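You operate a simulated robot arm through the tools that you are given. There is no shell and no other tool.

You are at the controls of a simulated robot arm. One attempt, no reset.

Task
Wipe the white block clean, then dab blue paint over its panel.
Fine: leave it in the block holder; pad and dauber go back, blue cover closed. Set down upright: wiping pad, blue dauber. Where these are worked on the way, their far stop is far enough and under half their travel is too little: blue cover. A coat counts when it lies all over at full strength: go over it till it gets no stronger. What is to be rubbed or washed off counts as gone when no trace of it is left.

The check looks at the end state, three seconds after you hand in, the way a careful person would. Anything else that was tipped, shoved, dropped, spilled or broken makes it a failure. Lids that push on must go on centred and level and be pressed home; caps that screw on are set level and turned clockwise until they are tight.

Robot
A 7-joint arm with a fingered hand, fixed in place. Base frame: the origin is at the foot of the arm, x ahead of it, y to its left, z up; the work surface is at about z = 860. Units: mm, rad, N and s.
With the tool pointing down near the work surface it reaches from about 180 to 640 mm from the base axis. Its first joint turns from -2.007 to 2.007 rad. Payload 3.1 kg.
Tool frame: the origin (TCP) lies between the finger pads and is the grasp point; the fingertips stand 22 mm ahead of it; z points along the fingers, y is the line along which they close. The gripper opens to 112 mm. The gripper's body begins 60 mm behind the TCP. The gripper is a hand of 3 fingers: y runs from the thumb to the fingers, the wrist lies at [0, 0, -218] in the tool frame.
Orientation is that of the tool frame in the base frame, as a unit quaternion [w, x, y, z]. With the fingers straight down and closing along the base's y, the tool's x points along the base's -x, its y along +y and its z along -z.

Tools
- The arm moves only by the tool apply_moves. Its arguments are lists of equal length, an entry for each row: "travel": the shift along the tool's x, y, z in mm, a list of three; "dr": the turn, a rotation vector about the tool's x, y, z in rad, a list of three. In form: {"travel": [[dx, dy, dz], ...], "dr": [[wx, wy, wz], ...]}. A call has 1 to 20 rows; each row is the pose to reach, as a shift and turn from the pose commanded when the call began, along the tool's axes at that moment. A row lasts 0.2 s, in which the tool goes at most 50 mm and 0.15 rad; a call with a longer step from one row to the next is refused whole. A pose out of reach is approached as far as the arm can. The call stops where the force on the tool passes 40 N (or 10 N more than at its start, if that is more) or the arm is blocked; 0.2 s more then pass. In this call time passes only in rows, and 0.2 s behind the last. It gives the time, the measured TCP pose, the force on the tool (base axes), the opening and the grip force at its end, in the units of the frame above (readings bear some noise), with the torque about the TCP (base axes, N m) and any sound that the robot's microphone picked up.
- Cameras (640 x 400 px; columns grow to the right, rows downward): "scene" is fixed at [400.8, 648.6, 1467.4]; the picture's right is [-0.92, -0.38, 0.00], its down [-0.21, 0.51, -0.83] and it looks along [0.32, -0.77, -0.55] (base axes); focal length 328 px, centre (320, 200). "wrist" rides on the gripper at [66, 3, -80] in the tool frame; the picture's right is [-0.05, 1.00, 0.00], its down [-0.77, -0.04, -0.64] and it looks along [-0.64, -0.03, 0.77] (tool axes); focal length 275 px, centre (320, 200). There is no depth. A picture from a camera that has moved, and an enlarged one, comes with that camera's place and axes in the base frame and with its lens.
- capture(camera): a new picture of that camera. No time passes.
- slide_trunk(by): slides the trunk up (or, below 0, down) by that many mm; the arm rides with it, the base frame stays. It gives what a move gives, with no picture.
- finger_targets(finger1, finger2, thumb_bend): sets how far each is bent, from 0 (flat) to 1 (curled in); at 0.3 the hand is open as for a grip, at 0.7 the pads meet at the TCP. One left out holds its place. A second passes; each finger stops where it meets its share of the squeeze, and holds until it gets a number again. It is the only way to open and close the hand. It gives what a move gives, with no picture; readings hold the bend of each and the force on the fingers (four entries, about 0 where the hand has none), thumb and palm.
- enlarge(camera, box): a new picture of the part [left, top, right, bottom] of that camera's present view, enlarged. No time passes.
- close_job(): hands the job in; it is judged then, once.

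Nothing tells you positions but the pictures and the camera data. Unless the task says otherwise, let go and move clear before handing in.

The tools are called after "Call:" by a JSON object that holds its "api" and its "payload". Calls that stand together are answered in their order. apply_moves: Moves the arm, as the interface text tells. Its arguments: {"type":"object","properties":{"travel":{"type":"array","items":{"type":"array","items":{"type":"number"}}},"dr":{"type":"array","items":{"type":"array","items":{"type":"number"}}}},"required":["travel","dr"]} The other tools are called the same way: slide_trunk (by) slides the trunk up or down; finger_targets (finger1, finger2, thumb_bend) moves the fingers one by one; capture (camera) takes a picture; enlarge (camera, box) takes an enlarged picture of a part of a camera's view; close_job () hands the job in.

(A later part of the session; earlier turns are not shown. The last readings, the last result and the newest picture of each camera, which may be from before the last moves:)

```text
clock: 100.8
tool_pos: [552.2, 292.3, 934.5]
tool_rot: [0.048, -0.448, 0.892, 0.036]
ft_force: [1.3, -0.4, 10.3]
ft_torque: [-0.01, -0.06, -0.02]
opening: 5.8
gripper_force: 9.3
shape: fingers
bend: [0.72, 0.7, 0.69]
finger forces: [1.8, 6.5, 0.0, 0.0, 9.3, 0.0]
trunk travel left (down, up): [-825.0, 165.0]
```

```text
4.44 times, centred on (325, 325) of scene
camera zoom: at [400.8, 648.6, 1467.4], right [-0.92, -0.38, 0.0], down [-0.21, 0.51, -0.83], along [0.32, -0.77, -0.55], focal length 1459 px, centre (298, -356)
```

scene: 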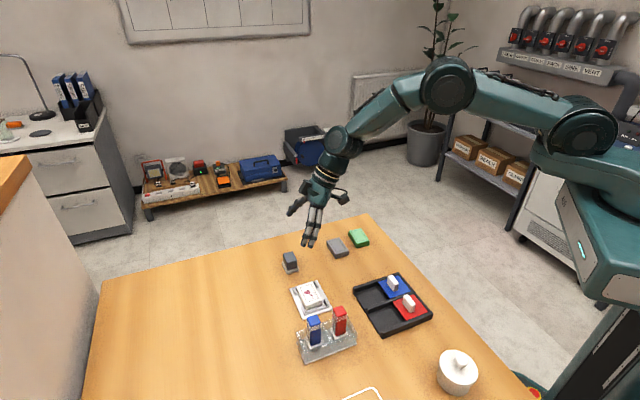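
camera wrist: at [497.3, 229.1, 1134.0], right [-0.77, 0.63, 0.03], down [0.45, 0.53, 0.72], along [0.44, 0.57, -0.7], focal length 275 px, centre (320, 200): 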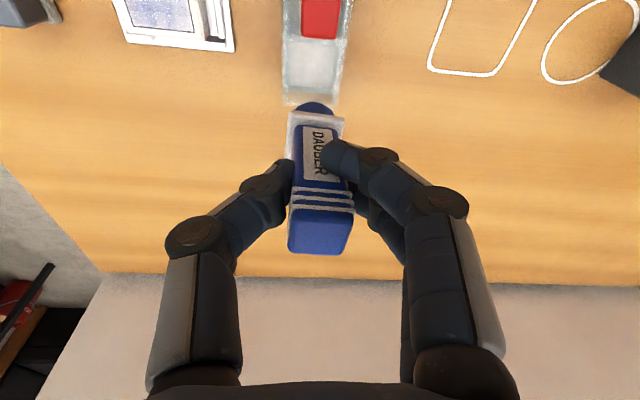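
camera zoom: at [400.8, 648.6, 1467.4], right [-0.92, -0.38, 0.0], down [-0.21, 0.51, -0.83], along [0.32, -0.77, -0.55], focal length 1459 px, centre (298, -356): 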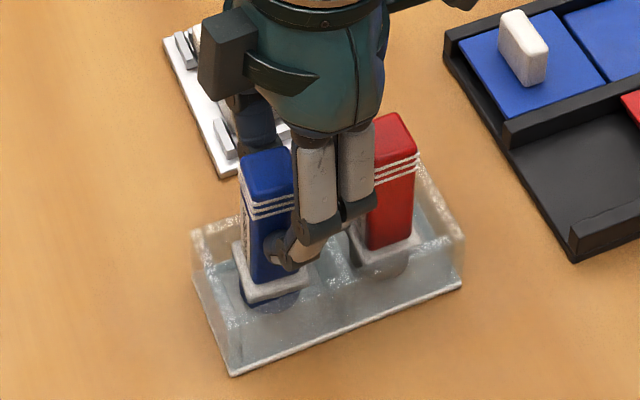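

Call:
{"api": "apply_moves", "payload": {"travel": [[-0.1, 0, -1]], "dr": [[0, 0, 0]]}}

Call:
{"api": "finger_targets", "payload": {"finger1": 0.6, "finger2": 0.6, "thumb_bend": 0.6}}

Call:
{"api": "enlarge", "payload": {"camera": "scene", "box": [280, 280, 370, 370]}}

Call:
{"api": "enlarge", "payload": {"camera": "wrist", "box": [220, 60, 420, 260]}}

```text
clock: 101.2
tool_pos: [551.4, 292.8, 934.4]
tool_rot: [0.047, -0.448, 0.892, 0.036]
ft_force: [1.2, -0.8, 7.5]
ft_torque: [0.05, -0.04, -0.01]
opening: 5.9
gripper_force: 7.6
shape: fingers
bend: [0.72, 0.7, 0.69]
finger forces: [1.7, 6.6, 0.0, 0.0, 8.6, 0.1]
trunk travel left (down, up): [-825.0, 165.0]
```

```text
clock: 102.2
tool_pos: [553.1, 293.5, 933.9]
tool_rot: [0.046, -0.448, 0.892, 0.035]
ft_force: [0.6, 0.4, -1.3]
ft_torque: [0.0, 0.0, -0.01]
opening: 26.3
gripper_force: 0.0
shape: fingers
bend: [0.6, 0.6, 0.6]
finger forces: [0.1, 0.0, 0.1, 0.0, 0.1, 0.1]
trunk travel left (down, up): [-825.0, 165.0]
```

```text
4.44 times, centred on (325, 325) of scene
camera zoom: at [400.8, 648.6, 1467.4], right [-0.92, -0.38, 0.0], down [-0.21, 0.51, -0.83], along [0.32, -0.77, -0.55], focal length 1459 px, centre (298, -356)
```

zoom: 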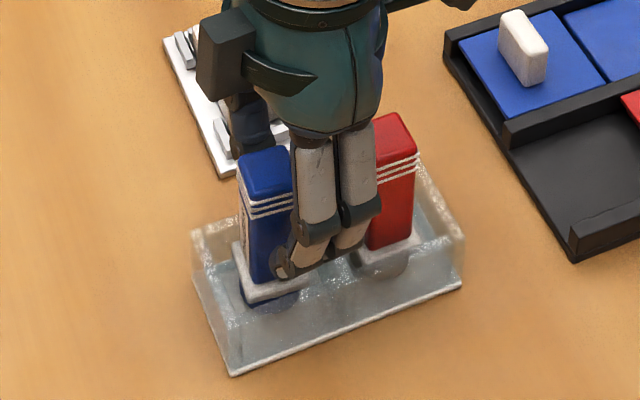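

```text
2.00 times, centred on (320, 160) of wrist
camera zoom: at [507.9, 233.1, 1007.8], right [-0.77, 0.63, 0.03], down [0.45, 0.53, 0.72], along [0.44, 0.57, -0.7], focal length 551 px, centre (320, 280)
```

zoom: 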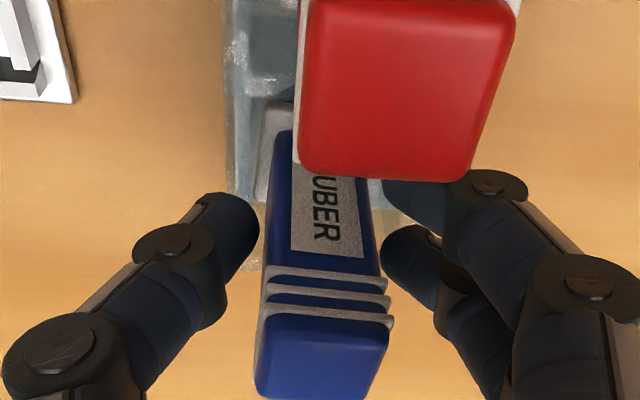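

Call:
{"api": "finger_targets", "payload": {"finger1": 0.5, "finger2": 0.5, "thumb_bend": 0.5}}

Call:
{"api": "apply_moves", "payload": {"travel": [[-2.3, 0.4, -20], [-5, 0.9, -45], [-8, 1.5, -70]], "dr": [[0, 0, 0], [0, 0, 0], [0, 0, 0]]}}

Call:
{"api": "apply_moves", "payload": {"travel": [[0, 0, 0], [0, 0, 0]], "dr": [[0.02, 0.055, 0.065], [0.04, 0.11, 0.13]]}}

Call:
{"api": "capture", "payload": {"camera": "wrist"}}

Call:
{"api": "enlarge", "payload": {"camera": "scene", "box": [280, 290, 370, 370]}}

```text
clock: 103.2
tool_pos: [553.3, 292.5, 934.2]
tool_rot: [0.046, -0.448, 0.892, 0.035]
ft_force: [0.2, 0.1, -0.5]
ft_torque: [0.0, -0.03, -0.03]
opening: 54.1
gripper_force: 0.1
shape: fingers
bend: [0.5, 0.5, 0.5]
finger forces: [0.0, 0.1, 0.0, 0.0, 0.0, 0.1]
trunk travel left (down, up): [-825.0, 165.0]
```

```text
clock: 104.0
tool_pos: [552.8, 292.0, 1003.2]
tool_rot: [0.046, -0.447, 0.893, 0.035]
ft_force: [0.2, -0.7, 0.8]
ft_torque: [-0.04, 0.02, -0.01]
opening: 54.6
gripper_force: 0.1
shape: fingers
bend: [0.5, 0.5, 0.5]
finger forces: [0.1, 0.1, 0.0, 0.0, 0.0, 0.1]
trunk travel left (down, up): [-825.0, 165.0]
```

```text
clock: 104.6
tool_pos: [553.8, 292.0, 1004.2]
tool_rot: [0.002, -0.389, 0.921, -0.005]
ft_force: [-0.5, -0.8, 0.1]
ft_torque: [0.02, -0.01, 0.01]
opening: 54.2
gripper_force: 0.0
shape: fingers
bend: [0.5, 0.5, 0.5]
finger forces: [0.1, 0.1, 0.2, 0.0, 0.1, 0.0]
trunk travel left (down, up): [-825.0, 165.0]
```

```text
taken
camera wrist: at [505.2, 247.5, 1085.3], right [-0.68, 0.73, -0.01], down [0.56, 0.53, 0.64], along [0.47, 0.43, -0.77], focal length 275 px, centre (320, 200)
```

wrist: 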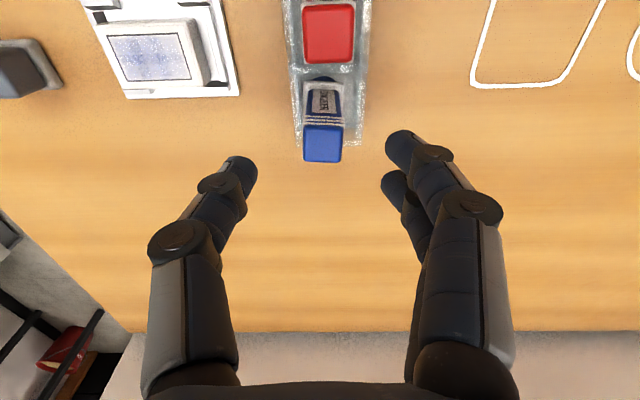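

```text
5.00 times, centred on (325, 330) of scene
camera zoom: at [400.8, 648.6, 1467.4], right [-0.92, -0.38, 0.0], down [-0.21, 0.51, -0.83], along [0.32, -0.77, -0.55], focal length 1641 px, centre (295, -450)
```

zoom: 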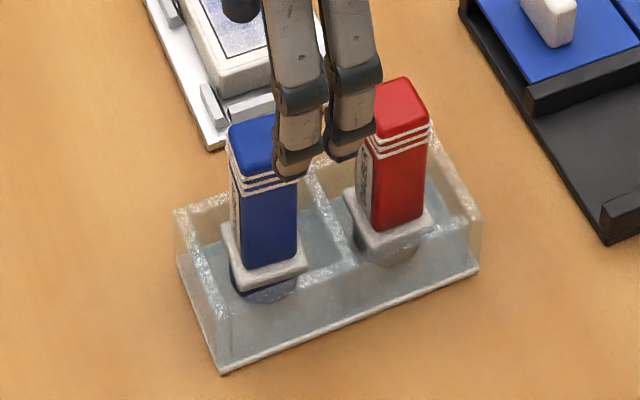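

Call:
{"api": "enlarge", "payload": {"camera": "wrist", "box": [280, 70, 370, 170]}}

Call:
{"api": "enlarge", "payload": {"camera": "wrist", "box": [80, 0, 250, 110]}}

```text
4.00 times, centred on (325, 120) of wrist
camera zoom: at [505.2, 247.5, 1085.3], right [-0.68, 0.73, -0.01], down [0.56, 0.53, 0.64], along [0.47, 0.43, -0.77], focal length 1101 px, centre (300, 520)
```

zoom: 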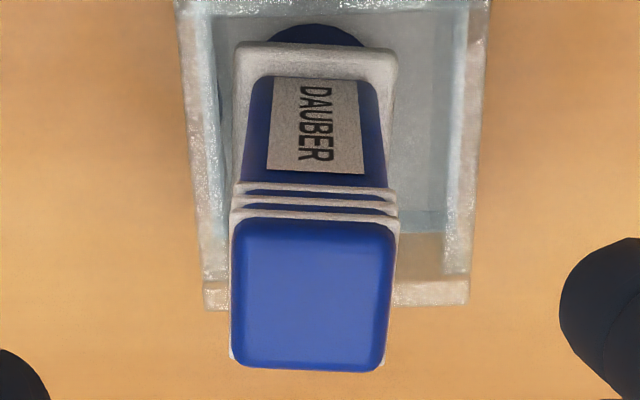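

```text
3.64 times, centred on (165, 55) of wrist
camera zoom: at [505.2, 247.5, 1085.3], right [-0.68, 0.73, -0.01], down [0.56, 0.53, 0.64], along [0.47, 0.43, -0.77], focal length 1001 px, centre (884, 727)
```

zoom: 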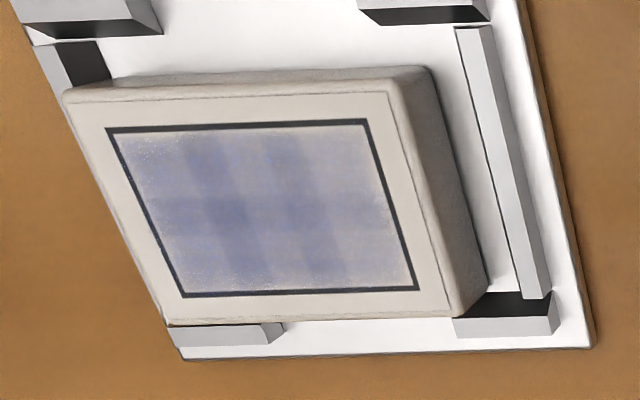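

The collar top is actually around z=888, so I can grip about 10 mm lower. I'll recentre with a slight yaw fix, descend and grip harder.

Call:
{"api": "apply_moves", "payload": {"travel": [[-3.5, 1.4, 0], [-7.3, 2.8, 10], [-7.3, 2.8, 40], [-7.3, 2.8, 65], [-7.3, 2.8, 79]], "dr": [[0, 0, 0.03], [0, 0, 0.06], [0, 0, 0.06], [0, 0, 0.06], [0, 0, 0.06]]}}

Call:
{"api": "enlarge", "payload": {"camera": "wrist", "box": [220, 90, 420, 290]}}

Call:
{"api": "enlarge", "payload": {"camera": "scene", "box": [280, 280, 370, 370]}}

```text
clock: 105.8
tool_pos: [556.8, 301.3, 924.5]
tool_rot: [0.004, -0.361, 0.933, -0.004]
ft_force: [-0.5, 0.6, -0.1]
ft_torque: [0.0, 0.02, 0.02]
opening: 54.4
gripper_force: 0.0
shape: fingers
bend: [0.5, 0.5, 0.5]
finger forces: [0.1, 0.0, 0.0, 0.0, 0.0, 0.1]
trunk travel left (down, up): [-825.0, 165.0]
```

```text
2.00 times, centred on (320, 190) of wrist
camera zoom: at [504.8, 257.2, 1006.6], right [-0.64, 0.77, -0.01], down [0.59, 0.5, 0.64], along [0.5, 0.4, -0.77], focal length 551 px, centre (320, 220)
```

zoom: 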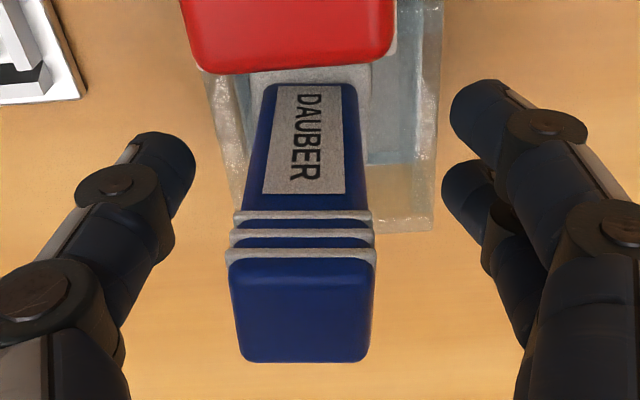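

```text
4.44 times, centred on (325, 325) of scene
camera zoom: at [400.8, 648.6, 1467.4], right [-0.92, -0.38, 0.0], down [-0.21, 0.51, -0.83], along [0.32, -0.77, -0.55], focal length 1459 px, centre (298, -356)
```

zoom: 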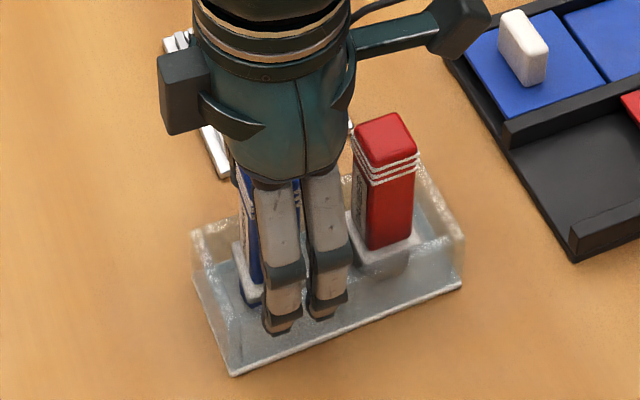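

Call:
{"api": "finger_targets", "payload": {"finger1": 0.9, "finger2": 0.9, "thumb_bend": 0.9}}

Call:
{"api": "enlarge", "payload": {"camera": "wrist", "box": [220, 90, 420, 290]}}

Call:
{"api": "enlarge", "payload": {"camera": "scene", "box": [280, 280, 370, 370]}}

```text
clock: 106.8
tool_pos: [555.0, 299.0, 924.8]
tool_rot: [0.003, -0.362, 0.932, -0.004]
ft_force: [0.0, -1.0, -0.6]
ft_torque: [-0.01, 0.04, -0.01]
opening: 16.6
gripper_force: 24.9
shape: fingers
bend: [0.68, 0.68, 0.74]
finger forces: [12.4, 12.3, 0.0, 0.1, 24.8, 0.1]
trunk travel left (down, up): [-825.0, 165.0]
```

```text
2.00 times, centred on (320, 190) of wrist
camera zoom: at [504.6, 257.2, 1006.9], right [-0.64, 0.77, -0.01], down [0.59, 0.5, 0.64], along [0.5, 0.4, -0.77], focal length 551 px, centre (320, 220)
```

zoom: 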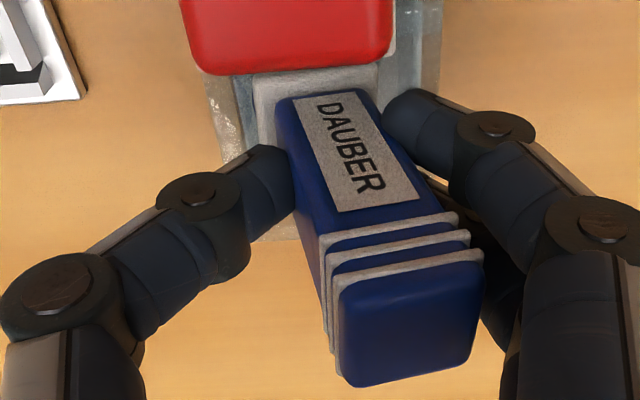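

```text
4.44 times, centred on (325, 325) of scene
camera zoom: at [400.8, 648.6, 1467.4], right [-0.92, -0.38, 0.0], down [-0.21, 0.51, -0.83], along [0.32, -0.77, -0.55], focal length 1459 px, centre (298, -356)
```

zoom: 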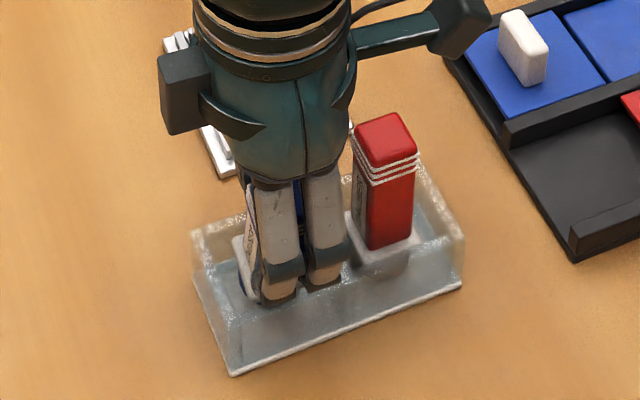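

Squeezing that hard tilts the dauber because the thumb overpowers the fingers. I'll ease off in steps and re-balance the grip.

Call:
{"api": "finger_targets", "payload": {"finger1": 0.72, "finger2": 0.72, "thumb_bend": 0.69}}

Call:
{"api": "enlarge", "payload": {"camera": "wrist", "box": [220, 90, 420, 290]}}

```text
clock: 107.8
tool_pos: [555.5, 300.6, 925.1]
tool_rot: [0.004, -0.362, 0.932, -0.004]
ft_force: [0.7, 0.5, 0.0]
ft_torque: [-0.01, -0.03, 0.01]
opening: 18.2
gripper_force: 8.9
shape: fingers
bend: [0.69, 0.69, 0.65]
finger forces: [4.2, 4.2, 0.1, 0.1, 8.4, 0.0]
trunk travel left (down, up): [-825.0, 165.0]
```

```text
2.00 times, centred on (320, 190) of wrist
camera zoom: at [504.6, 257.2, 1006.9], right [-0.64, 0.77, -0.01], down [0.59, 0.5, 0.64], along [0.5, 0.4, -0.77], focal length 551 px, centre (320, 220)
```

zoom: 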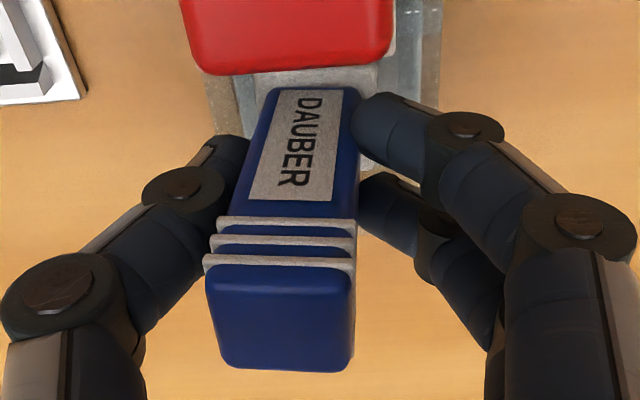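

Call:
{"api": "finger_targets", "payload": {"finger1": 0.78, "finger2": 0.78, "thumb_bend": 0.74}}

Call:
{"api": "enlarge", "payload": {"camera": "wrist", "box": [220, 90, 420, 290]}}

```text
clock: 108.8
tool_pos: [556.5, 299.8, 924.7]
tool_rot: [0.003, -0.361, 0.932, -0.004]
ft_force: [0.1, 0.0, 0.2]
ft_torque: [-0.01, -0.02, 0.0]
opening: 17.4
gripper_force: 15.8
shape: fingers
bend: [0.73, 0.73, 0.65]
finger forces: [8.1, 8.0, 0.0, 0.0, 16.2, 0.0]
trunk travel left (down, up): [-825.0, 165.0]
```

```text
2.00 times, centred on (320, 190) of wrist
camera zoom: at [504.6, 257.1, 1006.9], right [-0.64, 0.77, -0.01], down [0.59, 0.5, 0.64], along [0.5, 0.4, -0.77], focal length 551 px, centre (320, 220)
```

zoom: 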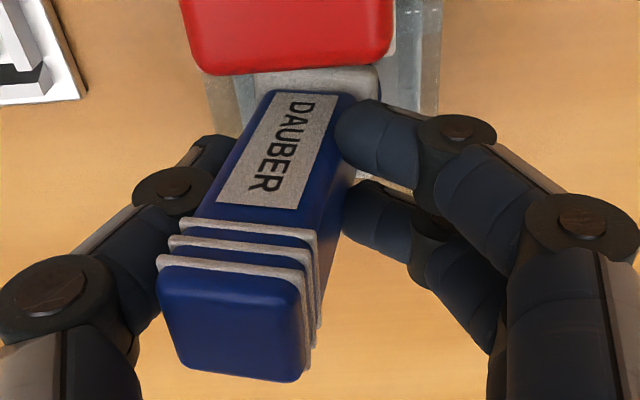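

Call:
{"api": "finger_targets", "payload": {"finger1": 0.735, "finger2": 0.735, "thumb_bend": 0.765}}

Call:
{"api": "enlarge", "payload": {"camera": "wrist", "box": [220, 90, 420, 290]}}

```text
clock: 109.8
tool_pos: [556.0, 300.4, 925.2]
tool_rot: [0.004, -0.362, 0.932, -0.005]
ft_force: [0.5, 1.2, -1.3]
ft_torque: [0.03, 0.01, 0.0]
opening: 17.4
gripper_force: 12.9
shape: fingers
bend: [0.7, 0.7, 0.67]
finger forces: [6.7, 6.6, 0.0, 0.0, 13.3, 0.1]
trunk travel left (down, up): [-825.0, 165.0]
```

```text
2.00 times, centred on (320, 190) of wrist
camera zoom: at [504.6, 257.2, 1006.9], right [-0.64, 0.77, -0.01], down [0.59, 0.5, 0.64], along [0.5, 0.4, -0.77], focal length 551 px, centre (320, 220)
```

zoom: 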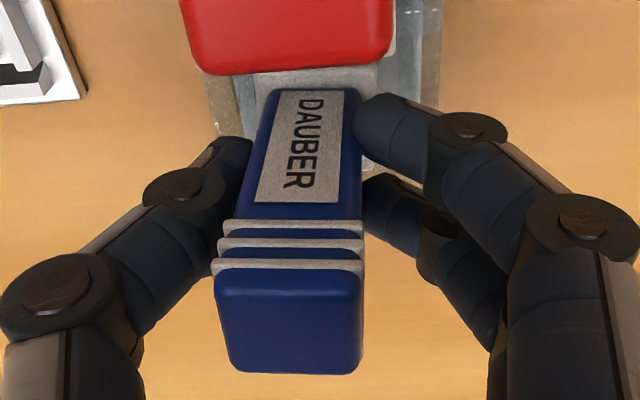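

Call:
{"api": "finger_targets", "payload": {"finger1": 0.73, "finger2": 0.73, "thumb_bend": 0.79}}

Call:
{"api": "enlarge", "payload": {"camera": "wrist", "box": [220, 90, 420, 290]}}

```text
clock: 110.8
tool_pos: [555.6, 299.5, 925.5]
tool_rot: [0.004, -0.362, 0.932, -0.004]
ft_force: [-0.7, 0.0, -0.5]
ft_torque: [0.01, -0.03, -0.04]
opening: 17.6
gripper_force: 15.5
shape: fingers
bend: [0.69, 0.69, 0.68]
finger forces: [7.7, 7.6, 0.1, 0.0, 15.3, 0.0]
trunk travel left (down, up): [-825.0, 165.0]
```

```text
2.00 times, centred on (320, 190) of wrist
camera zoom: at [504.6, 257.2, 1006.9], right [-0.64, 0.77, -0.01], down [0.59, 0.5, 0.64], along [0.5, 0.4, -0.77], focal length 551 px, centre (320, 220)
```

zoom: 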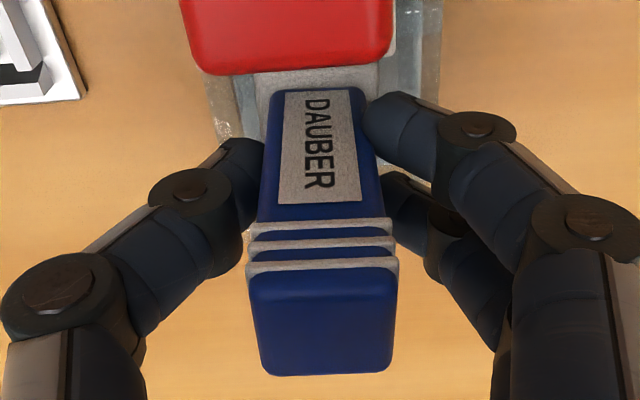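

The dauber is now upright with a balanced 15 N grip. I'll lift it out and go back to the paint well.

Call:
{"api": "apply_moves", "payload": {"travel": [[0, 0, -8], [0, 0, -30], [0, 0, -60], [0, 0, -90], [0, 0, -108]], "dr": [[0, 0, 0], [0, 0, 0], [0, 0, 0], [0, 0, 0], [0, 0, 0]]}}

Call:
{"api": "apply_moves", "payload": {"travel": [[37, -11.8, 0], [74, -23.5, 0], [111, -35.3, 0], [148, -47, 0], [186, -59, 0], [222.6, -70.6, 0]], "dr": [[0, 0, 0], [0, 0, 0], [0, 0, 0], [0, 0, 0], [0, 0, 0], [0, 0, 0]]}}

Call:
{"api": "capture", "payload": {"camera": "wrist"}}

Call:
{"api": "enlarge", "payload": {"camera": "scene", "box": [340, 200, 440, 310]}}

```text
clock: 112.0
tool_pos: [554.5, 304.9, 1036.1]
tool_rot: [0.003, -0.362, 0.932, -0.005]
ft_force: [-0.5, 0.1, -0.8]
ft_torque: [-0.01, 0.01, 0.0]
opening: 17.3
gripper_force: 15.3
shape: fingers
bend: [0.69, 0.69, 0.68]
finger forces: [7.7, 7.6, 0.0, 0.1, 15.4, 0.0]
trunk travel left (down, up): [-825.0, 165.0]
```

```text
clock: 113.4
tool_pos: [439.0, 98.4, 1032.6]
tool_rot: [0.005, -0.361, 0.932, -0.004]
ft_force: [-0.5, 0.9, -0.6]
ft_torque: [0.04, -0.01, -0.02]
opening: 17.5
gripper_force: 15.4
shape: fingers
bend: [0.69, 0.69, 0.68]
finger forces: [7.6, 7.6, 0.1, 0.0, 15.1, 0.0]
trunk travel left (down, up): [-825.0, 165.0]
```

```text
taken
camera wrist: at [387.2, 55.6, 1114.2], right [-0.64, 0.77, -0.01], down [0.59, 0.5, 0.64], along [0.5, 0.4, -0.77], focal length 275 px, centre (320, 200)
```

wrist: 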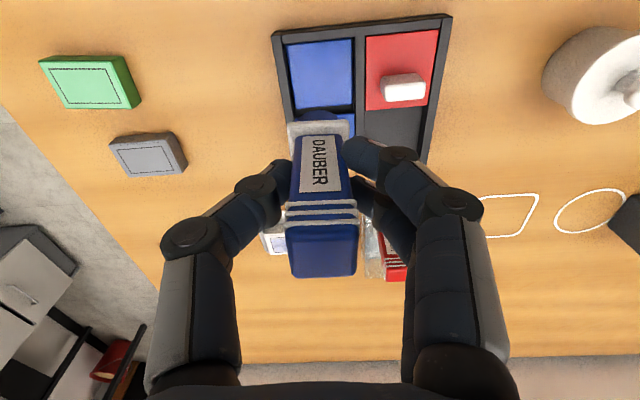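

```text
3.64 times, centred on (390, 255) of scene
camera zoom: at [400.8, 648.6, 1467.4], right [-0.92, -0.38, 0.0], down [-0.21, 0.51, -0.83], along [0.32, -0.77, -0.55], focal length 1194 px, centre (66, 0)
```

zoom: 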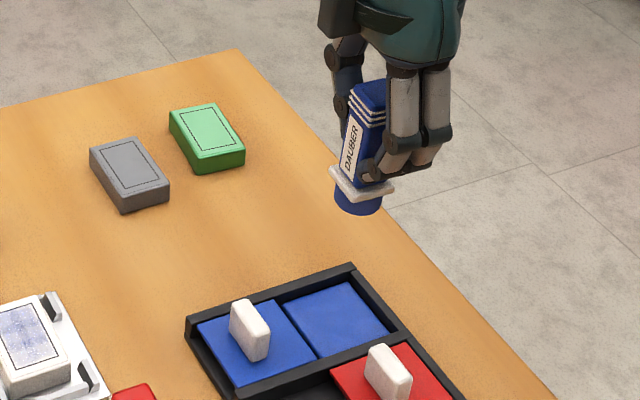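

Call:
{"api": "apply_moves", "payload": {"travel": [[0, 0, 30], [0, 0, 60], [0, 0, 80], [0, 0, 90]], "dr": [[0, 0, 0], [0, 0, 0], [0, 0, 0], [0, 0, 0]]}}

Call:
{"api": "enlarge", "payload": {"camera": "scene", "box": [345, 230, 435, 310]}}

```text
clock: 114.4
tool_pos: [439.9, 95.9, 942.2]
tool_rot: [0.004, -0.362, 0.932, -0.004]
ft_force: [0.1, 0.1, 0.6]
ft_torque: [-0.05, 0.01, -0.01]
opening: 17.1
gripper_force: 15.6
shape: fingers
bend: [0.69, 0.69, 0.68]
finger forces: [7.6, 7.6, 0.0, 0.1, 15.2, 0.1]
trunk travel left (down, up): [-825.0, 165.0]
```

```text
5.00 times, centred on (390, 270) of scene
camera zoom: at [400.8, 648.6, 1467.4], right [-0.92, -0.38, 0.0], down [-0.21, 0.51, -0.83], along [0.32, -0.77, -0.55], focal length 1641 px, centre (-30, -150)
```

zoom: 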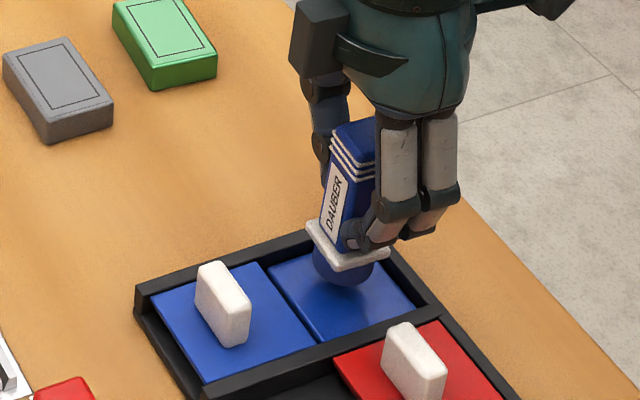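

Call:
{"api": "apply_moves", "payload": {"travel": [[0, 0, 3], [0, 0, 5], [0, 0, 7]], "dr": [[0, 0, 0], [0, 0, 0], [0, 0, 0]]}}

Call:
{"api": "apply_moves", "payload": {"travel": [[0, 0, 1], [0, 0, 2]], "dr": [[0, 0, 0], [0, 0, 0]]}}

```text
clock: 115.2
tool_pos: [439.0, 97.4, 937.3]
tool_rot: [0.003, -0.361, 0.933, -0.004]
ft_force: [-0.9, -0.9, 0.0]
ft_torque: [-0.02, -0.01, -0.02]
opening: 17.1
gripper_force: 15.2
shape: fingers
bend: [0.69, 0.69, 0.68]
finger forces: [7.7, 7.6, 0.0, 0.0, 15.2, 0.0]
trunk travel left (down, up): [-825.0, 165.0]
```

```text
clock: 115.8
tool_pos: [440.8, 97.9, 933.8]
tool_rot: [0.003, -0.362, 0.932, -0.004]
ft_force: [-1.7, 0.2, -0.6]
ft_torque: [0.05, -0.02, 0.03]
opening: 17.2
gripper_force: 14.9
shape: fingers
bend: [0.69, 0.69, 0.68]
finger forces: [7.6, 7.6, 0.0, 0.0, 15.2, 0.1]
trunk travel left (down, up): [-825.0, 165.0]
```

Call:
{"api": "apply_moves", "payload": {"travel": [[0, 0, 1], [0, 0, 2]], "dr": [[0, 0, 0], [0, 0, 0]]}}

Call:
{"api": "enlarge", "payload": {"camera": "scene", "box": [345, 230, 435, 310]}}

```text
clock: 116.4
tool_pos: [439.2, 98.4, 931.6]
tool_rot: [0.003, -0.362, 0.932, -0.004]
ft_force: [-0.6, 0.3, -0.7]
ft_torque: [-0.01, 0.01, 0.01]
opening: 17.4
gripper_force: 15.5
shape: fingers
bend: [0.69, 0.69, 0.68]
finger forces: [7.7, 7.7, 0.0, 0.0, 15.1, 0.1]
trunk travel left (down, up): [-825.0, 165.0]
```

```text
5.00 times, centred on (390, 270) of scene
camera zoom: at [400.8, 648.6, 1467.4], right [-0.92, -0.38, 0.0], down [-0.21, 0.51, -0.83], along [0.32, -0.77, -0.55], focal length 1641 px, centre (-30, -150)
```

zoom: 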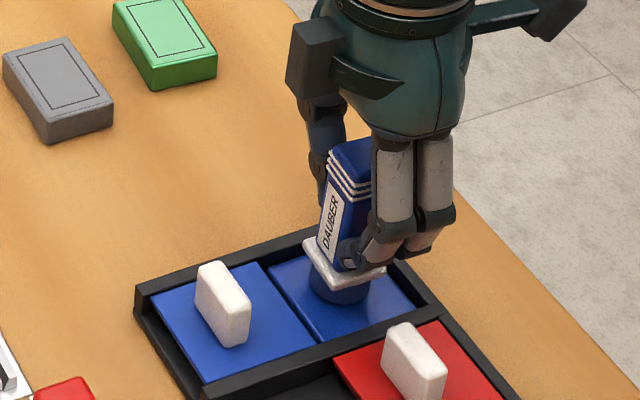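

Call:
{"api": "apply_moves", "payload": {"travel": [[0, 0, 1], [0, 0, 2]], "dr": [[0, 0, 0], [0, 0, 0]]}}

Call:
{"api": "apply_moves", "payload": {"travel": [[0, 0, 1]], "dr": [[0, 0, 0]]}}

```text
clock: 117.0
tool_pos: [439.6, 97.2, 932.7]
tool_rot: [0.005, -0.361, 0.932, -0.004]
ft_force: [0.7, -0.7, 10.2]
ft_torque: [0.02, 0.0, -0.01]
opening: 17.1
gripper_force: 16.7
shape: fingers
bend: [0.69, 0.7, 0.68]
finger forces: [8.1, 8.1, 0.0, 0.0, 18.0, 0.0]
trunk travel left (down, up): [-825.0, 165.0]
```

```text
clock: 117.4
tool_pos: [437.0, 97.4, 930.4]
tool_rot: [0.005, -0.362, 0.932, -0.005]
ft_force: [3.3, -2.1, 17.5]
ft_torque: [-0.01, -0.1, -0.01]
opening: 16.8
gripper_force: 18.6
shape: fingers
bend: [0.7, 0.7, 0.68]
finger forces: [8.4, 8.6, 0.1, 0.0, 20.8, 0.0]
trunk travel left (down, up): [-825.0, 165.0]
```

The sponge is reloaded. I'll move back to the block.

Call:
{"api": "apply_moves", "payload": {"travel": [[0, 0, -20], [0, 0, -45], [-10, -2.3, -72], [-48, -11.5, -72], [-88, -20.7, -72], [-126, -29.7, -72], [-162, -38, -72], [-196.4, -46.1, -72]], "dr": [[0, 0, 0], [0, 0, 0], [0, 0, 0], [0, 0, 0], [0, 0, 0], [0, 0, 0], [0, 0, 0], [0, 0, 0]]}}

Call:
{"api": "capture", "payload": {"camera": "wrist"}}

Call:
{"api": "enlarge", "payload": {"camera": "wrist", "box": [240, 20, 400, 140]}}

Call:
{"api": "enlarge", "payload": {"camera": "scene", "box": [275, 220, 365, 315]}}

```text
clock: 119.2
tool_pos: [615.9, 194.4, 1002.5]
tool_rot: [0.002, -0.361, 0.933, -0.005]
ft_force: [0.2, -0.3, -1.3]
ft_torque: [-0.02, 0.02, -0.01]
opening: 17.2
gripper_force: 14.9
shape: fingers
bend: [0.69, 0.69, 0.68]
finger forces: [7.8, 7.5, 0.0, 0.1, 15.2, 0.0]
trunk travel left (down, up): [-825.0, 165.0]
```

```text
taken
camera wrist: at [563.9, 152.5, 1085.5], right [-0.64, 0.77, -0.01], down [0.59, 0.5, 0.64], along [0.49, 0.4, -0.77], focal length 275 px, centre (320, 200)
```

wrist: 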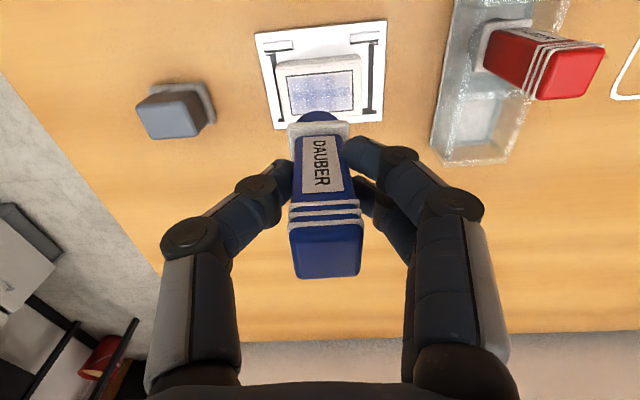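

```text
3.33 times, centred on (320, 80) of wrist
camera zoom: at [563.9, 152.5, 1085.5], right [-0.64, 0.77, -0.01], down [0.59, 0.5, 0.64], along [0.49, 0.4, -0.77], focal length 918 px, centre (320, 600)
```

zoom: 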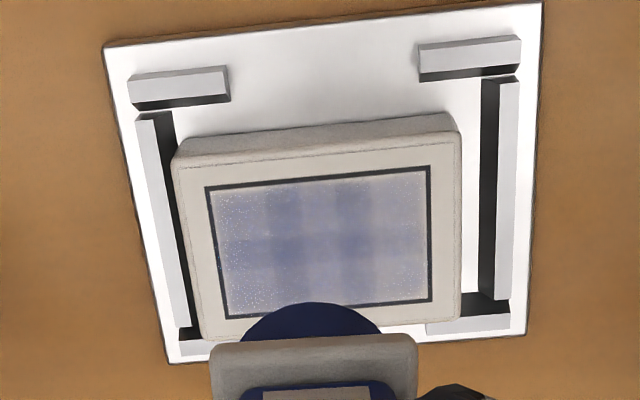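

```text
4.21 times, centred on (320, 268) of scene
camera zoom: at [400.8, 648.6, 1467.4], right [-0.92, -0.38, 0.0], down [-0.21, 0.51, -0.83], along [0.32, -0.77, -0.55], focal length 1382 px, centre (320, -84)
```

zoom: 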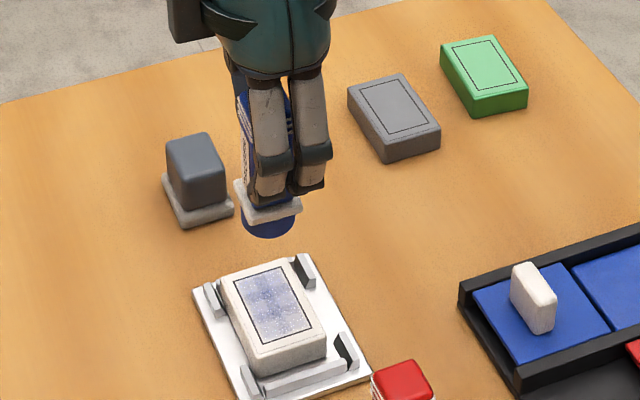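

Call:
{"api": "apply_moves", "payload": {"travel": [[0, 0, 20], [0, 0, 40], [0, 0, 52], [0, 0, 57]], "dr": [[0, 0, 0], [0, 0, 0], [0, 0, 0], [0, 0, 0]]}}

Call:
{"api": "apply_moves", "payload": {"travel": [[0, 0, 1], [0, 0, 2]], "dr": [[0, 0, 0], [0, 0, 0]]}}

Call:
{"api": "apply_moves", "payload": {"travel": [[0, 0, 1]], "dr": [[0, 0, 0]]}}

```text
clock: 120.2
tool_pos: [614.9, 196.5, 945.0]
tool_rot: [0.003, -0.362, 0.932, -0.004]
ft_force: [0.1, 0.5, 0.1]
ft_torque: [0.03, -0.03, 0.01]
opening: 16.8
gripper_force: 14.8
shape: fingers
bend: [0.69, 0.69, 0.68]
finger forces: [7.8, 7.6, 0.0, 0.0, 15.4, 0.1]
trunk travel left (down, up): [-825.0, 165.0]
```

```text
clock: 120.8
tool_pos: [616.4, 196.0, 942.7]
tool_rot: [0.004, -0.362, 0.932, -0.005]
ft_force: [0.5, -1.2, -0.7]
ft_torque: [-0.01, -0.01, 0.03]
opening: 17.4
gripper_force: 15.1
shape: fingers
bend: [0.69, 0.69, 0.68]
finger forces: [7.8, 7.6, 0.0, 0.1, 15.3, 0.1]
trunk travel left (down, up): [-825.0, 165.0]
```

```text
clock: 121.2
tool_pos: [614.5, 196.2, 943.5]
tool_rot: [0.003, -0.361, 0.932, -0.005]
ft_force: [-0.6, -0.1, -0.4]
ft_torque: [0.02, 0.0, 0.0]
opening: 17.1
gripper_force: 15.1
shape: fingers
bend: [0.69, 0.69, 0.68]
finger forces: [7.9, 7.5, 0.1, 0.0, 15.4, 0.0]
trunk travel left (down, up): [-825.0, 165.0]
```

Call:
{"api": "apply_moves", "payload": {"travel": [[0, 0, 1]], "dr": [[0, 0, 0]]}}

Call:
{"api": "apply_moves", "payload": {"travel": [[0, 0, 1]], "dr": [[0, 0, 0]]}}

```text
clock: 121.6
tool_pos: [615.0, 196.0, 942.7]
tool_rot: [0.004, -0.362, 0.932, -0.004]
ft_force: [-0.1, -0.2, 3.1]
ft_torque: [-0.03, 0.0, -0.01]
opening: 17.3
gripper_force: 15.9
shape: fingers
bend: [0.69, 0.69, 0.68]
finger forces: [7.8, 7.5, 0.0, 0.1, 15.9, 0.0]
trunk travel left (down, up): [-825.0, 165.0]
```

```text
clock: 122.0
tool_pos: [615.4, 196.4, 940.8]
tool_rot: [0.005, -0.361, 0.933, -0.005]
ft_force: [1.1, -1.2, 8.8]
ft_torque: [0.03, 0.02, -0.01]
opening: 16.9
gripper_force: 16.4
shape: fingers
bend: [0.69, 0.69, 0.68]
finger forces: [8.1, 7.8, 0.0, 0.1, 16.9, 0.0]
trunk travel left (down, up): [-825.0, 165.0]
```

Contact is good. I'll stroke across the panel with this firmer, lower grip.

Call:
{"api": "apply_moves", "payload": {"travel": [[0.2, 6, -0.3], [0.45, 12, -0.3], [-3, 12, -0.3], [-3.2, 6, -0.3], [-3.4, 0, -0.3], [-3.6, -6, -0.3], [-3.9, -12, -0.3], [3, -12, -0.3], [3.2, -6, -0.3], [3.4, 0, -0.3], [3.6, 6, -0.3], [3.9, 12, -0.3], [0.45, 12, -0.3], [0.2, 6, -0.3], [0, 0, -0.3], [-0.2, -6, -0.3], [-0.45, -12, -0.3], [-0.2, -6, -0.3], [0, 0, -0.3]], "dr": [[0, 0, 0], [0, 0, 0], [0, 0, 0], [0, 0, 0], [0, 0, 0], [0, 0, 0], [0, 0, 0], [0, 0, 0], [0, 0, 0], [0, 0, 0], [0, 0, 0], [0, 0, 0], [0, 0, 0], [0, 0, 0], [0, 0, 0], [0, 0, 0], [0, 0, 0], [0, 0, 0], [0, 0, 0]]}}

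Call:
{"api": "enlarge", "payload": {"camera": "scene", "box": [285, 240, 355, 315]}}

Call:
{"api": "enlarge", "payload": {"camera": "wrist", "box": [220, 90, 420, 290]}}

```text
clock: 126.0
tool_pos: [614.7, 195.8, 942.9]
tool_rot: [0.003, -0.363, 0.932, -0.005]
ft_force: [-0.6, 1.5, -0.1]
ft_torque: [0.0, -0.01, 0.03]
opening: 17.3
gripper_force: 16.0
shape: fingers
bend: [0.69, 0.68, 0.69]
finger forces: [7.8, 8.0, 0.0, 0.1, 15.7, 0.1]
trunk travel left (down, up): [-825.0, 165.0]
```

```text
5.33 times, centred on (320, 278) of scene
camera zoom: at [400.8, 648.6, 1467.4], right [-0.92, -0.38, 0.0], down [-0.21, 0.51, -0.83], along [0.32, -0.77, -0.55], focal length 1751 px, centre (320, -213)
```

zoom: 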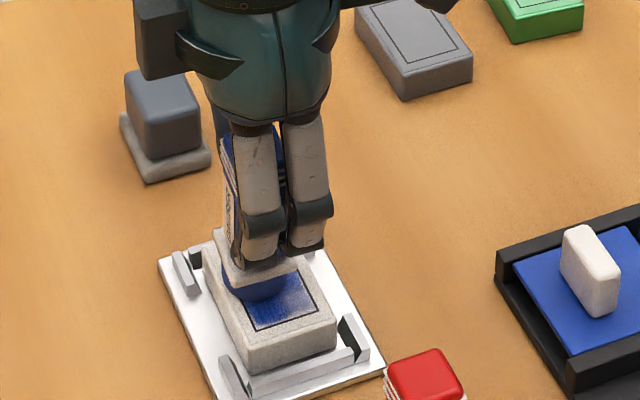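

```text
2.00 times, centred on (320, 190) of wrist
camera zoom: at [563.9, 153.9, 1023.6], right [-0.64, 0.77, -0.01], down [0.59, 0.5, 0.64], along [0.5, 0.4, -0.77], focal length 551 px, centre (320, 220)
```

zoom: 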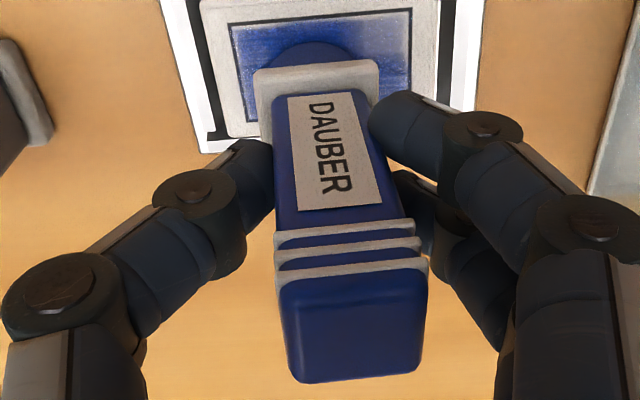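

The coat is much stronger now, but the dauber tilted a little. I'll trim the finger balance to bring it upright.

Call:
{"api": "apply_moves", "payload": {"travel": [[0, 0, -3]], "dr": [[0, 0, 0]]}}

Call:
{"api": "finger_targets", "payload": {"finger1": 0.738, "finger2": 0.738, "thumb_bend": 0.775}}

Call:
{"api": "enlarge", "payload": {"camera": "wrist", "box": [220, 90, 420, 290]}}

```text
clock: 126.4
tool_pos: [615.3, 198.2, 944.5]
tool_rot: [0.004, -0.362, 0.932, -0.005]
ft_force: [-0.7, 0.0, -1.0]
ft_torque: [-0.03, 0.01, 0.0]
opening: 17.2
gripper_force: 16.0
shape: fingers
bend: [0.69, 0.68, 0.69]
finger forces: [7.8, 7.9, 0.1, 0.1, 15.7, 0.0]
trunk travel left (down, up): [-825.0, 165.0]
```

```text
clock: 127.4
tool_pos: [615.1, 196.1, 945.0]
tool_rot: [0.004, -0.362, 0.932, -0.004]
ft_force: [-0.4, 0.4, -0.2]
ft_torque: [-0.01, -0.02, 0.0]
opening: 17.5
gripper_force: 14.2
shape: fingers
bend: [0.68, 0.67, 0.68]
finger forces: [7.2, 7.2, 0.0, 0.0, 14.3, 0.0]
trunk travel left (down, up): [-825.0, 165.0]
```

```text
2.00 times, centred on (320, 190) of wrist
camera zoom: at [563.8, 153.9, 1026.5], right [-0.64, 0.77, -0.01], down [0.59, 0.5, 0.64], along [0.5, 0.4, -0.77], focal length 551 px, centre (320, 220)
```

zoom: 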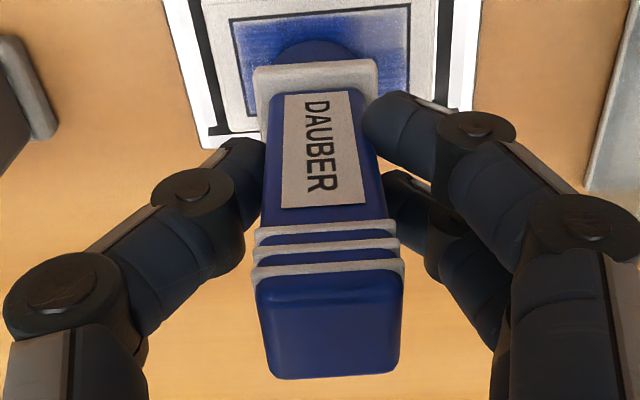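

Call:
{"api": "apply_moves", "payload": {"travel": [[0, 0, 2], [0, 0, 3]], "dr": [[0, 0, 0], [0, 0, 0]]}}

Call:
{"api": "apply_moves", "payload": {"travel": [[0, 0, 1]], "dr": [[0, 0, 0]]}}

```text
clock: 128.0
tool_pos: [614.5, 197.6, 942.1]
tool_rot: [0.004, -0.362, 0.932, -0.004]
ft_force: [0.0, -0.5, 3.2]
ft_torque: [0.01, 0.02, 0.04]
opening: 17.3
gripper_force: 14.7
shape: fingers
bend: [0.68, 0.68, 0.68]
finger forces: [7.3, 7.3, 0.0, 0.0, 15.2, 0.1]
trunk travel left (down, up): [-825.0, 165.0]
```

```text
clock: 128.4
tool_pos: [615.3, 195.5, 941.9]
tool_rot: [0.005, -0.362, 0.932, -0.004]
ft_force: [0.9, -2.0, 6.5]
ft_torque: [-0.03, -0.02, 0.02]
opening: 17.0
gripper_force: 15.3
shape: fingers
bend: [0.69, 0.68, 0.68]
finger forces: [7.4, 7.5, 0.0, 0.0, 16.5, 0.1]
trunk travel left (down, up): [-825.0, 165.0]
```

Call:
{"api": "apply_moves", "payload": {"travel": [[0.25, 7, 0], [0.5, 13.5, 0], [5.5, 13.5, 0], [5.3, 7, 0], [5, 0, 0], [4.8, -7, 0], [4.5, -13.5, 0], [0, -13.5, 0], [-5.5, -13.5, 0], [-5.3, -7, 0], [-5, 0, 0], [-4.8, 7, 0], [-4.5, 13.5, 0], [0.5, 13.5, 0], [0.25, 7, 0], [0, 0, 0], [-0.25, -7, 0], [-0.5, -13.5, 0], [-0.25, -7, 0], [0, 0, 0]], "dr": [[0, 0, 0], [0, 0, 0], [0, 0, 0], [0, 0, 0], [0, 0, 0], [0, 0, 0], [0, 0, 0], [0, 0, 0], [0, 0, 0], [0, 0, 0], [0, 0, 0], [0, 0, 0], [0, 0, 0], [0, 0, 0], [0, 0, 0], [0, 0, 0], [0, 0, 0], [0, 0, 0], [0, 0, 0], [0, 0, 0]]}}

Call:
{"api": "apply_moves", "payload": {"travel": [[0, 0, -10], [0, 0, -25], [20, 0, -40], [50, 0, -40]], "dr": [[0, 0, 0], [0, 0, 0], [0, 0, 0], [0, 0, 0]]}}

Call:
{"api": "enlarge", "payload": {"camera": "scene", "box": [295, 260, 355, 315]}}

Call:
{"api": "capture", "payload": {"camera": "wrist"}}

```text
clock: 132.6
tool_pos: [615.3, 196.3, 938.7]
tool_rot: [0.004, -0.362, 0.932, -0.004]
ft_force: [0.1, -0.2, 4.6]
ft_torque: [-0.01, 0.01, -0.04]
opening: 13.9
gripper_force: 14.6
shape: fingers
bend: [0.69, 0.7, 0.69]
finger forces: [7.5, 8.1, 0.0, 0.0, 14.4, 0.0]
trunk travel left (down, up): [-825.0, 165.0]
```

```text
clock: 133.6
tool_pos: [578.8, 164.2, 980.5]
tool_rot: [0.004, -0.362, 0.932, -0.004]
ft_force: [0.2, -0.1, -0.4]
ft_torque: [-0.01, 0.01, -0.05]
opening: 13.9
gripper_force: 14.1
shape: fingers
bend: [0.69, 0.69, 0.69]
finger forces: [7.6, 8.0, 0.0, 0.0, 12.9, 0.0]
trunk travel left (down, up): [-825.0, 165.0]
```

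```text
7.27 times, centred on (325, 288) of scene
camera zoom: at [400.8, 648.6, 1467.4], right [-0.92, -0.38, 0.0], down [-0.21, 0.51, -0.83], along [0.32, -0.77, -0.55], focal length 2387 px, centre (284, -436)
```

zoom: 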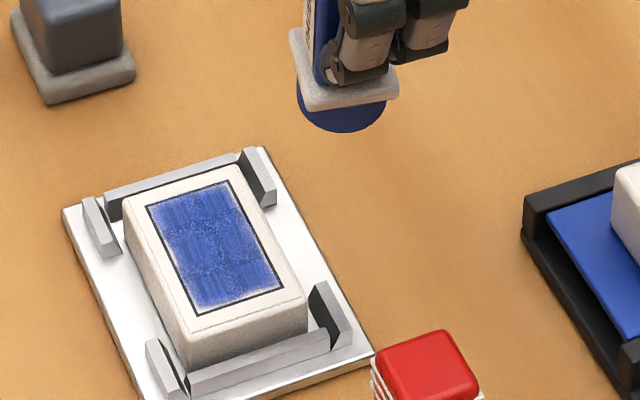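

```text
taken
camera wrist: at [527.3, 121.0, 1061.6], right [-0.64, 0.77, -0.01], down [0.59, 0.5, 0.64], along [0.5, 0.4, -0.77], focal length 275 px, centre (320, 200)
```

wrist: 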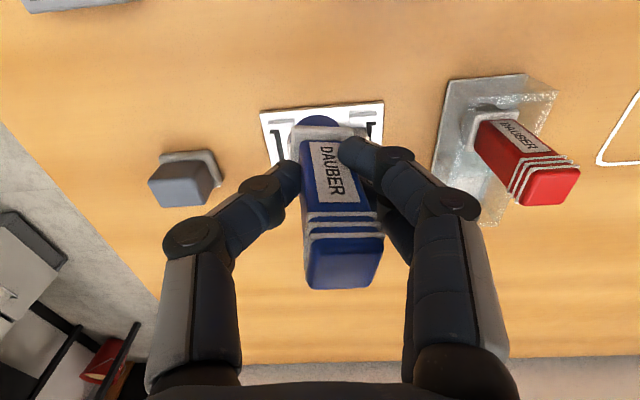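

Call:
{"api": "enlarge", "payload": {"camera": "scene", "box": [303, 280, 333, 305]}}

Call:
{"api": "enlarge", "payload": {"camera": "wrist", "box": [250, 90, 410, 300]}}

```text
16.00 times, centred on (318, 292) of scene
camera zoom: at [400.8, 648.6, 1467.4], right [-0.92, -0.38, 0.0], down [-0.21, 0.51, -0.83], along [0.32, -0.77, -0.55], focal length 5252 px, centre (352, -1280)
```

zoom: 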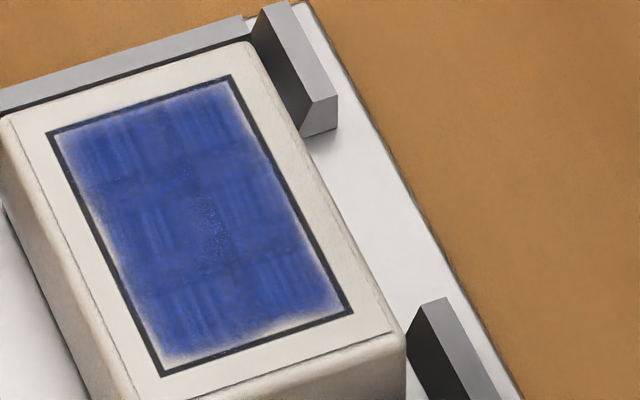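

```text
1.90 times, centred on (330, 195) of wrist
camera zoom: at [527.3, 121.0, 1061.6], right [-0.64, 0.77, -0.01], down [0.59, 0.5, 0.64], along [0.5, 0.4, -0.77], focal length 524 px, centre (301, 210)
```

zoom: 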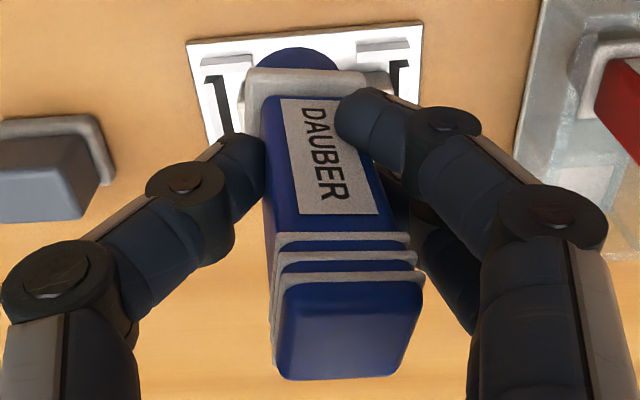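

The coat is strong, with the edges slightly lighter. The dauber has shifted in my grip again, so I'll level it, set it onto the paint to reload, and regrip there.

Call:
{"api": "apply_moves", "payload": {"travel": [[25, 6, -10], [62, 15, -12], [98, 25, -12], [130, 33, -12], [152.8, 38.6, -12]], "dr": [[-0.02, -0.005, 0], [-0.04, -0.01, 0], [-0.06, -0.02, 0], [-0.078, -0.025, 0], [-0.078, -0.025, 0]]}}

Call:
{"api": "capture", "payload": {"camera": "wrist"}}

Call:
{"api": "enlarge", "payload": {"camera": "scene", "box": [345, 210, 435, 310]}}

```text
clock: 134.8
tool_pos: [439.2, 91.4, 991.0]
tool_rot: [0.001, -0.362, 0.932, 0.036]
ft_force: [-0.2, 0.0, 0.9]
ft_torque: [0.01, -0.02, -0.03]
opening: 13.8
gripper_force: 14.1
shape: fingers
bend: [0.69, 0.69, 0.69]
finger forces: [7.3, 8.0, 0.0, 0.0, 12.7, 0.0]
trunk travel left (down, up): [-825.0, 165.0]
```

```text
taken
camera wrist: at [390.8, 42.9, 1071.1], right [-0.64, 0.77, 0.07], down [0.61, 0.45, 0.65], along [0.47, 0.46, -0.75], focal length 275 px, centre (320, 200)
```

wrist: 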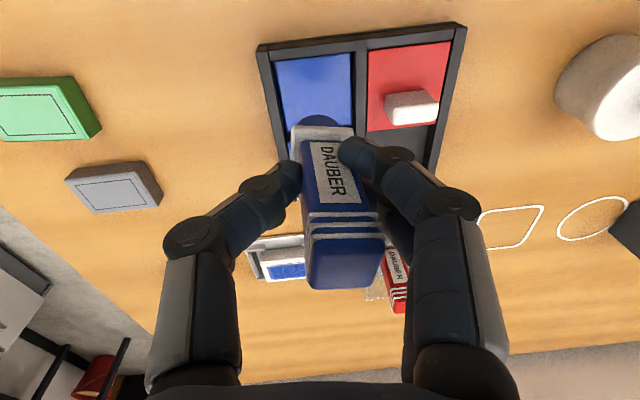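

```text
4.00 times, centred on (390, 260) of scene
camera zoom: at [400.8, 648.6, 1467.4], right [-0.92, -0.38, 0.0], down [-0.21, 0.51, -0.83], along [0.32, -0.77, -0.55], focal length 1313 px, centre (40, -40)
```

zoom: 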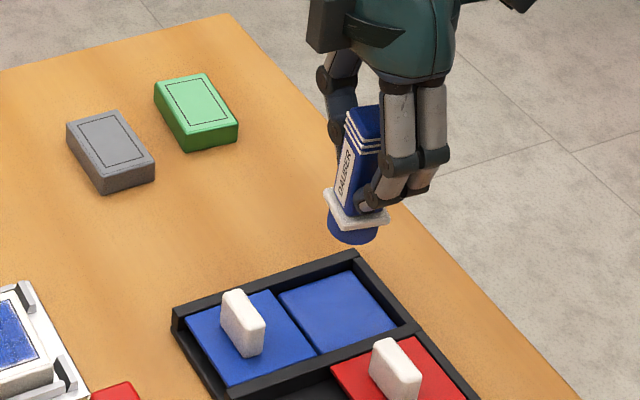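

Call:
{"api": "apply_moves", "payload": {"travel": [[-3.4, -1.3, 20], [-3, -2.5, 38], [-2.4, -3.7, 55.8]], "dr": [[0, 0, 0], [0, 0, 0], [0, 0, 0]]}}

Call:
{"api": "enlarge", "payload": {"camera": "scene", "box": [355, 235, 425, 305]}}

Call:
{"api": "enlarge", "payload": {"camera": "wrist", "box": [240, 60, 420, 300]}}

```text
clock: 135.6
tool_pos: [443.3, 93.6, 936.4]
tool_rot: [0.001, -0.361, 0.932, 0.037]
ft_force: [0.2, 0.7, -1.0]
ft_torque: [0.01, 0.02, 0.02]
opening: 13.8
gripper_force: 13.4
shape: fingers
bend: [0.69, 0.69, 0.69]
finger forces: [7.3, 8.0, 0.1, 0.1, 12.7, 0.0]
trunk travel left (down, up): [-825.0, 165.0]
```

```text
5.71 times, centred on (390, 270) of scene
camera zoom: at [400.8, 648.6, 1467.4], right [-0.92, -0.38, 0.0], down [-0.21, 0.51, -0.83], along [0.32, -0.77, -0.55], focal length 1876 px, centre (-80, -200)
```

zoom: 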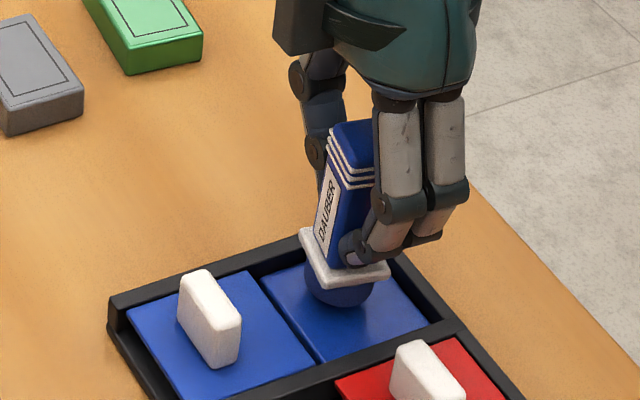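

```text
1.67 times, centred on (330, 180) of wrist
camera zoom: at [394.3, 45.1, 1015.8], right [-0.64, 0.77, 0.07], down [0.61, 0.45, 0.65], along [0.47, 0.46, -0.75], focal length 459 px, centre (303, 233)
```

zoom: 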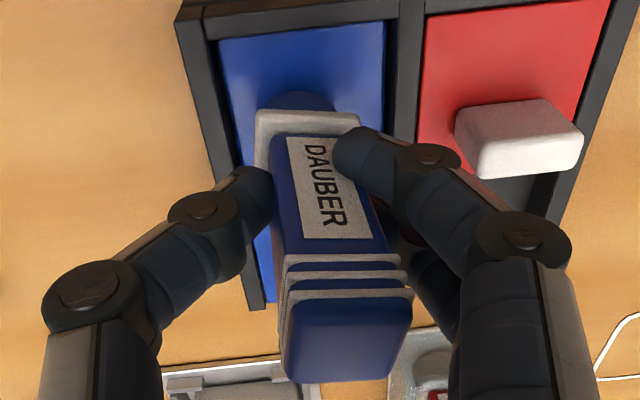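

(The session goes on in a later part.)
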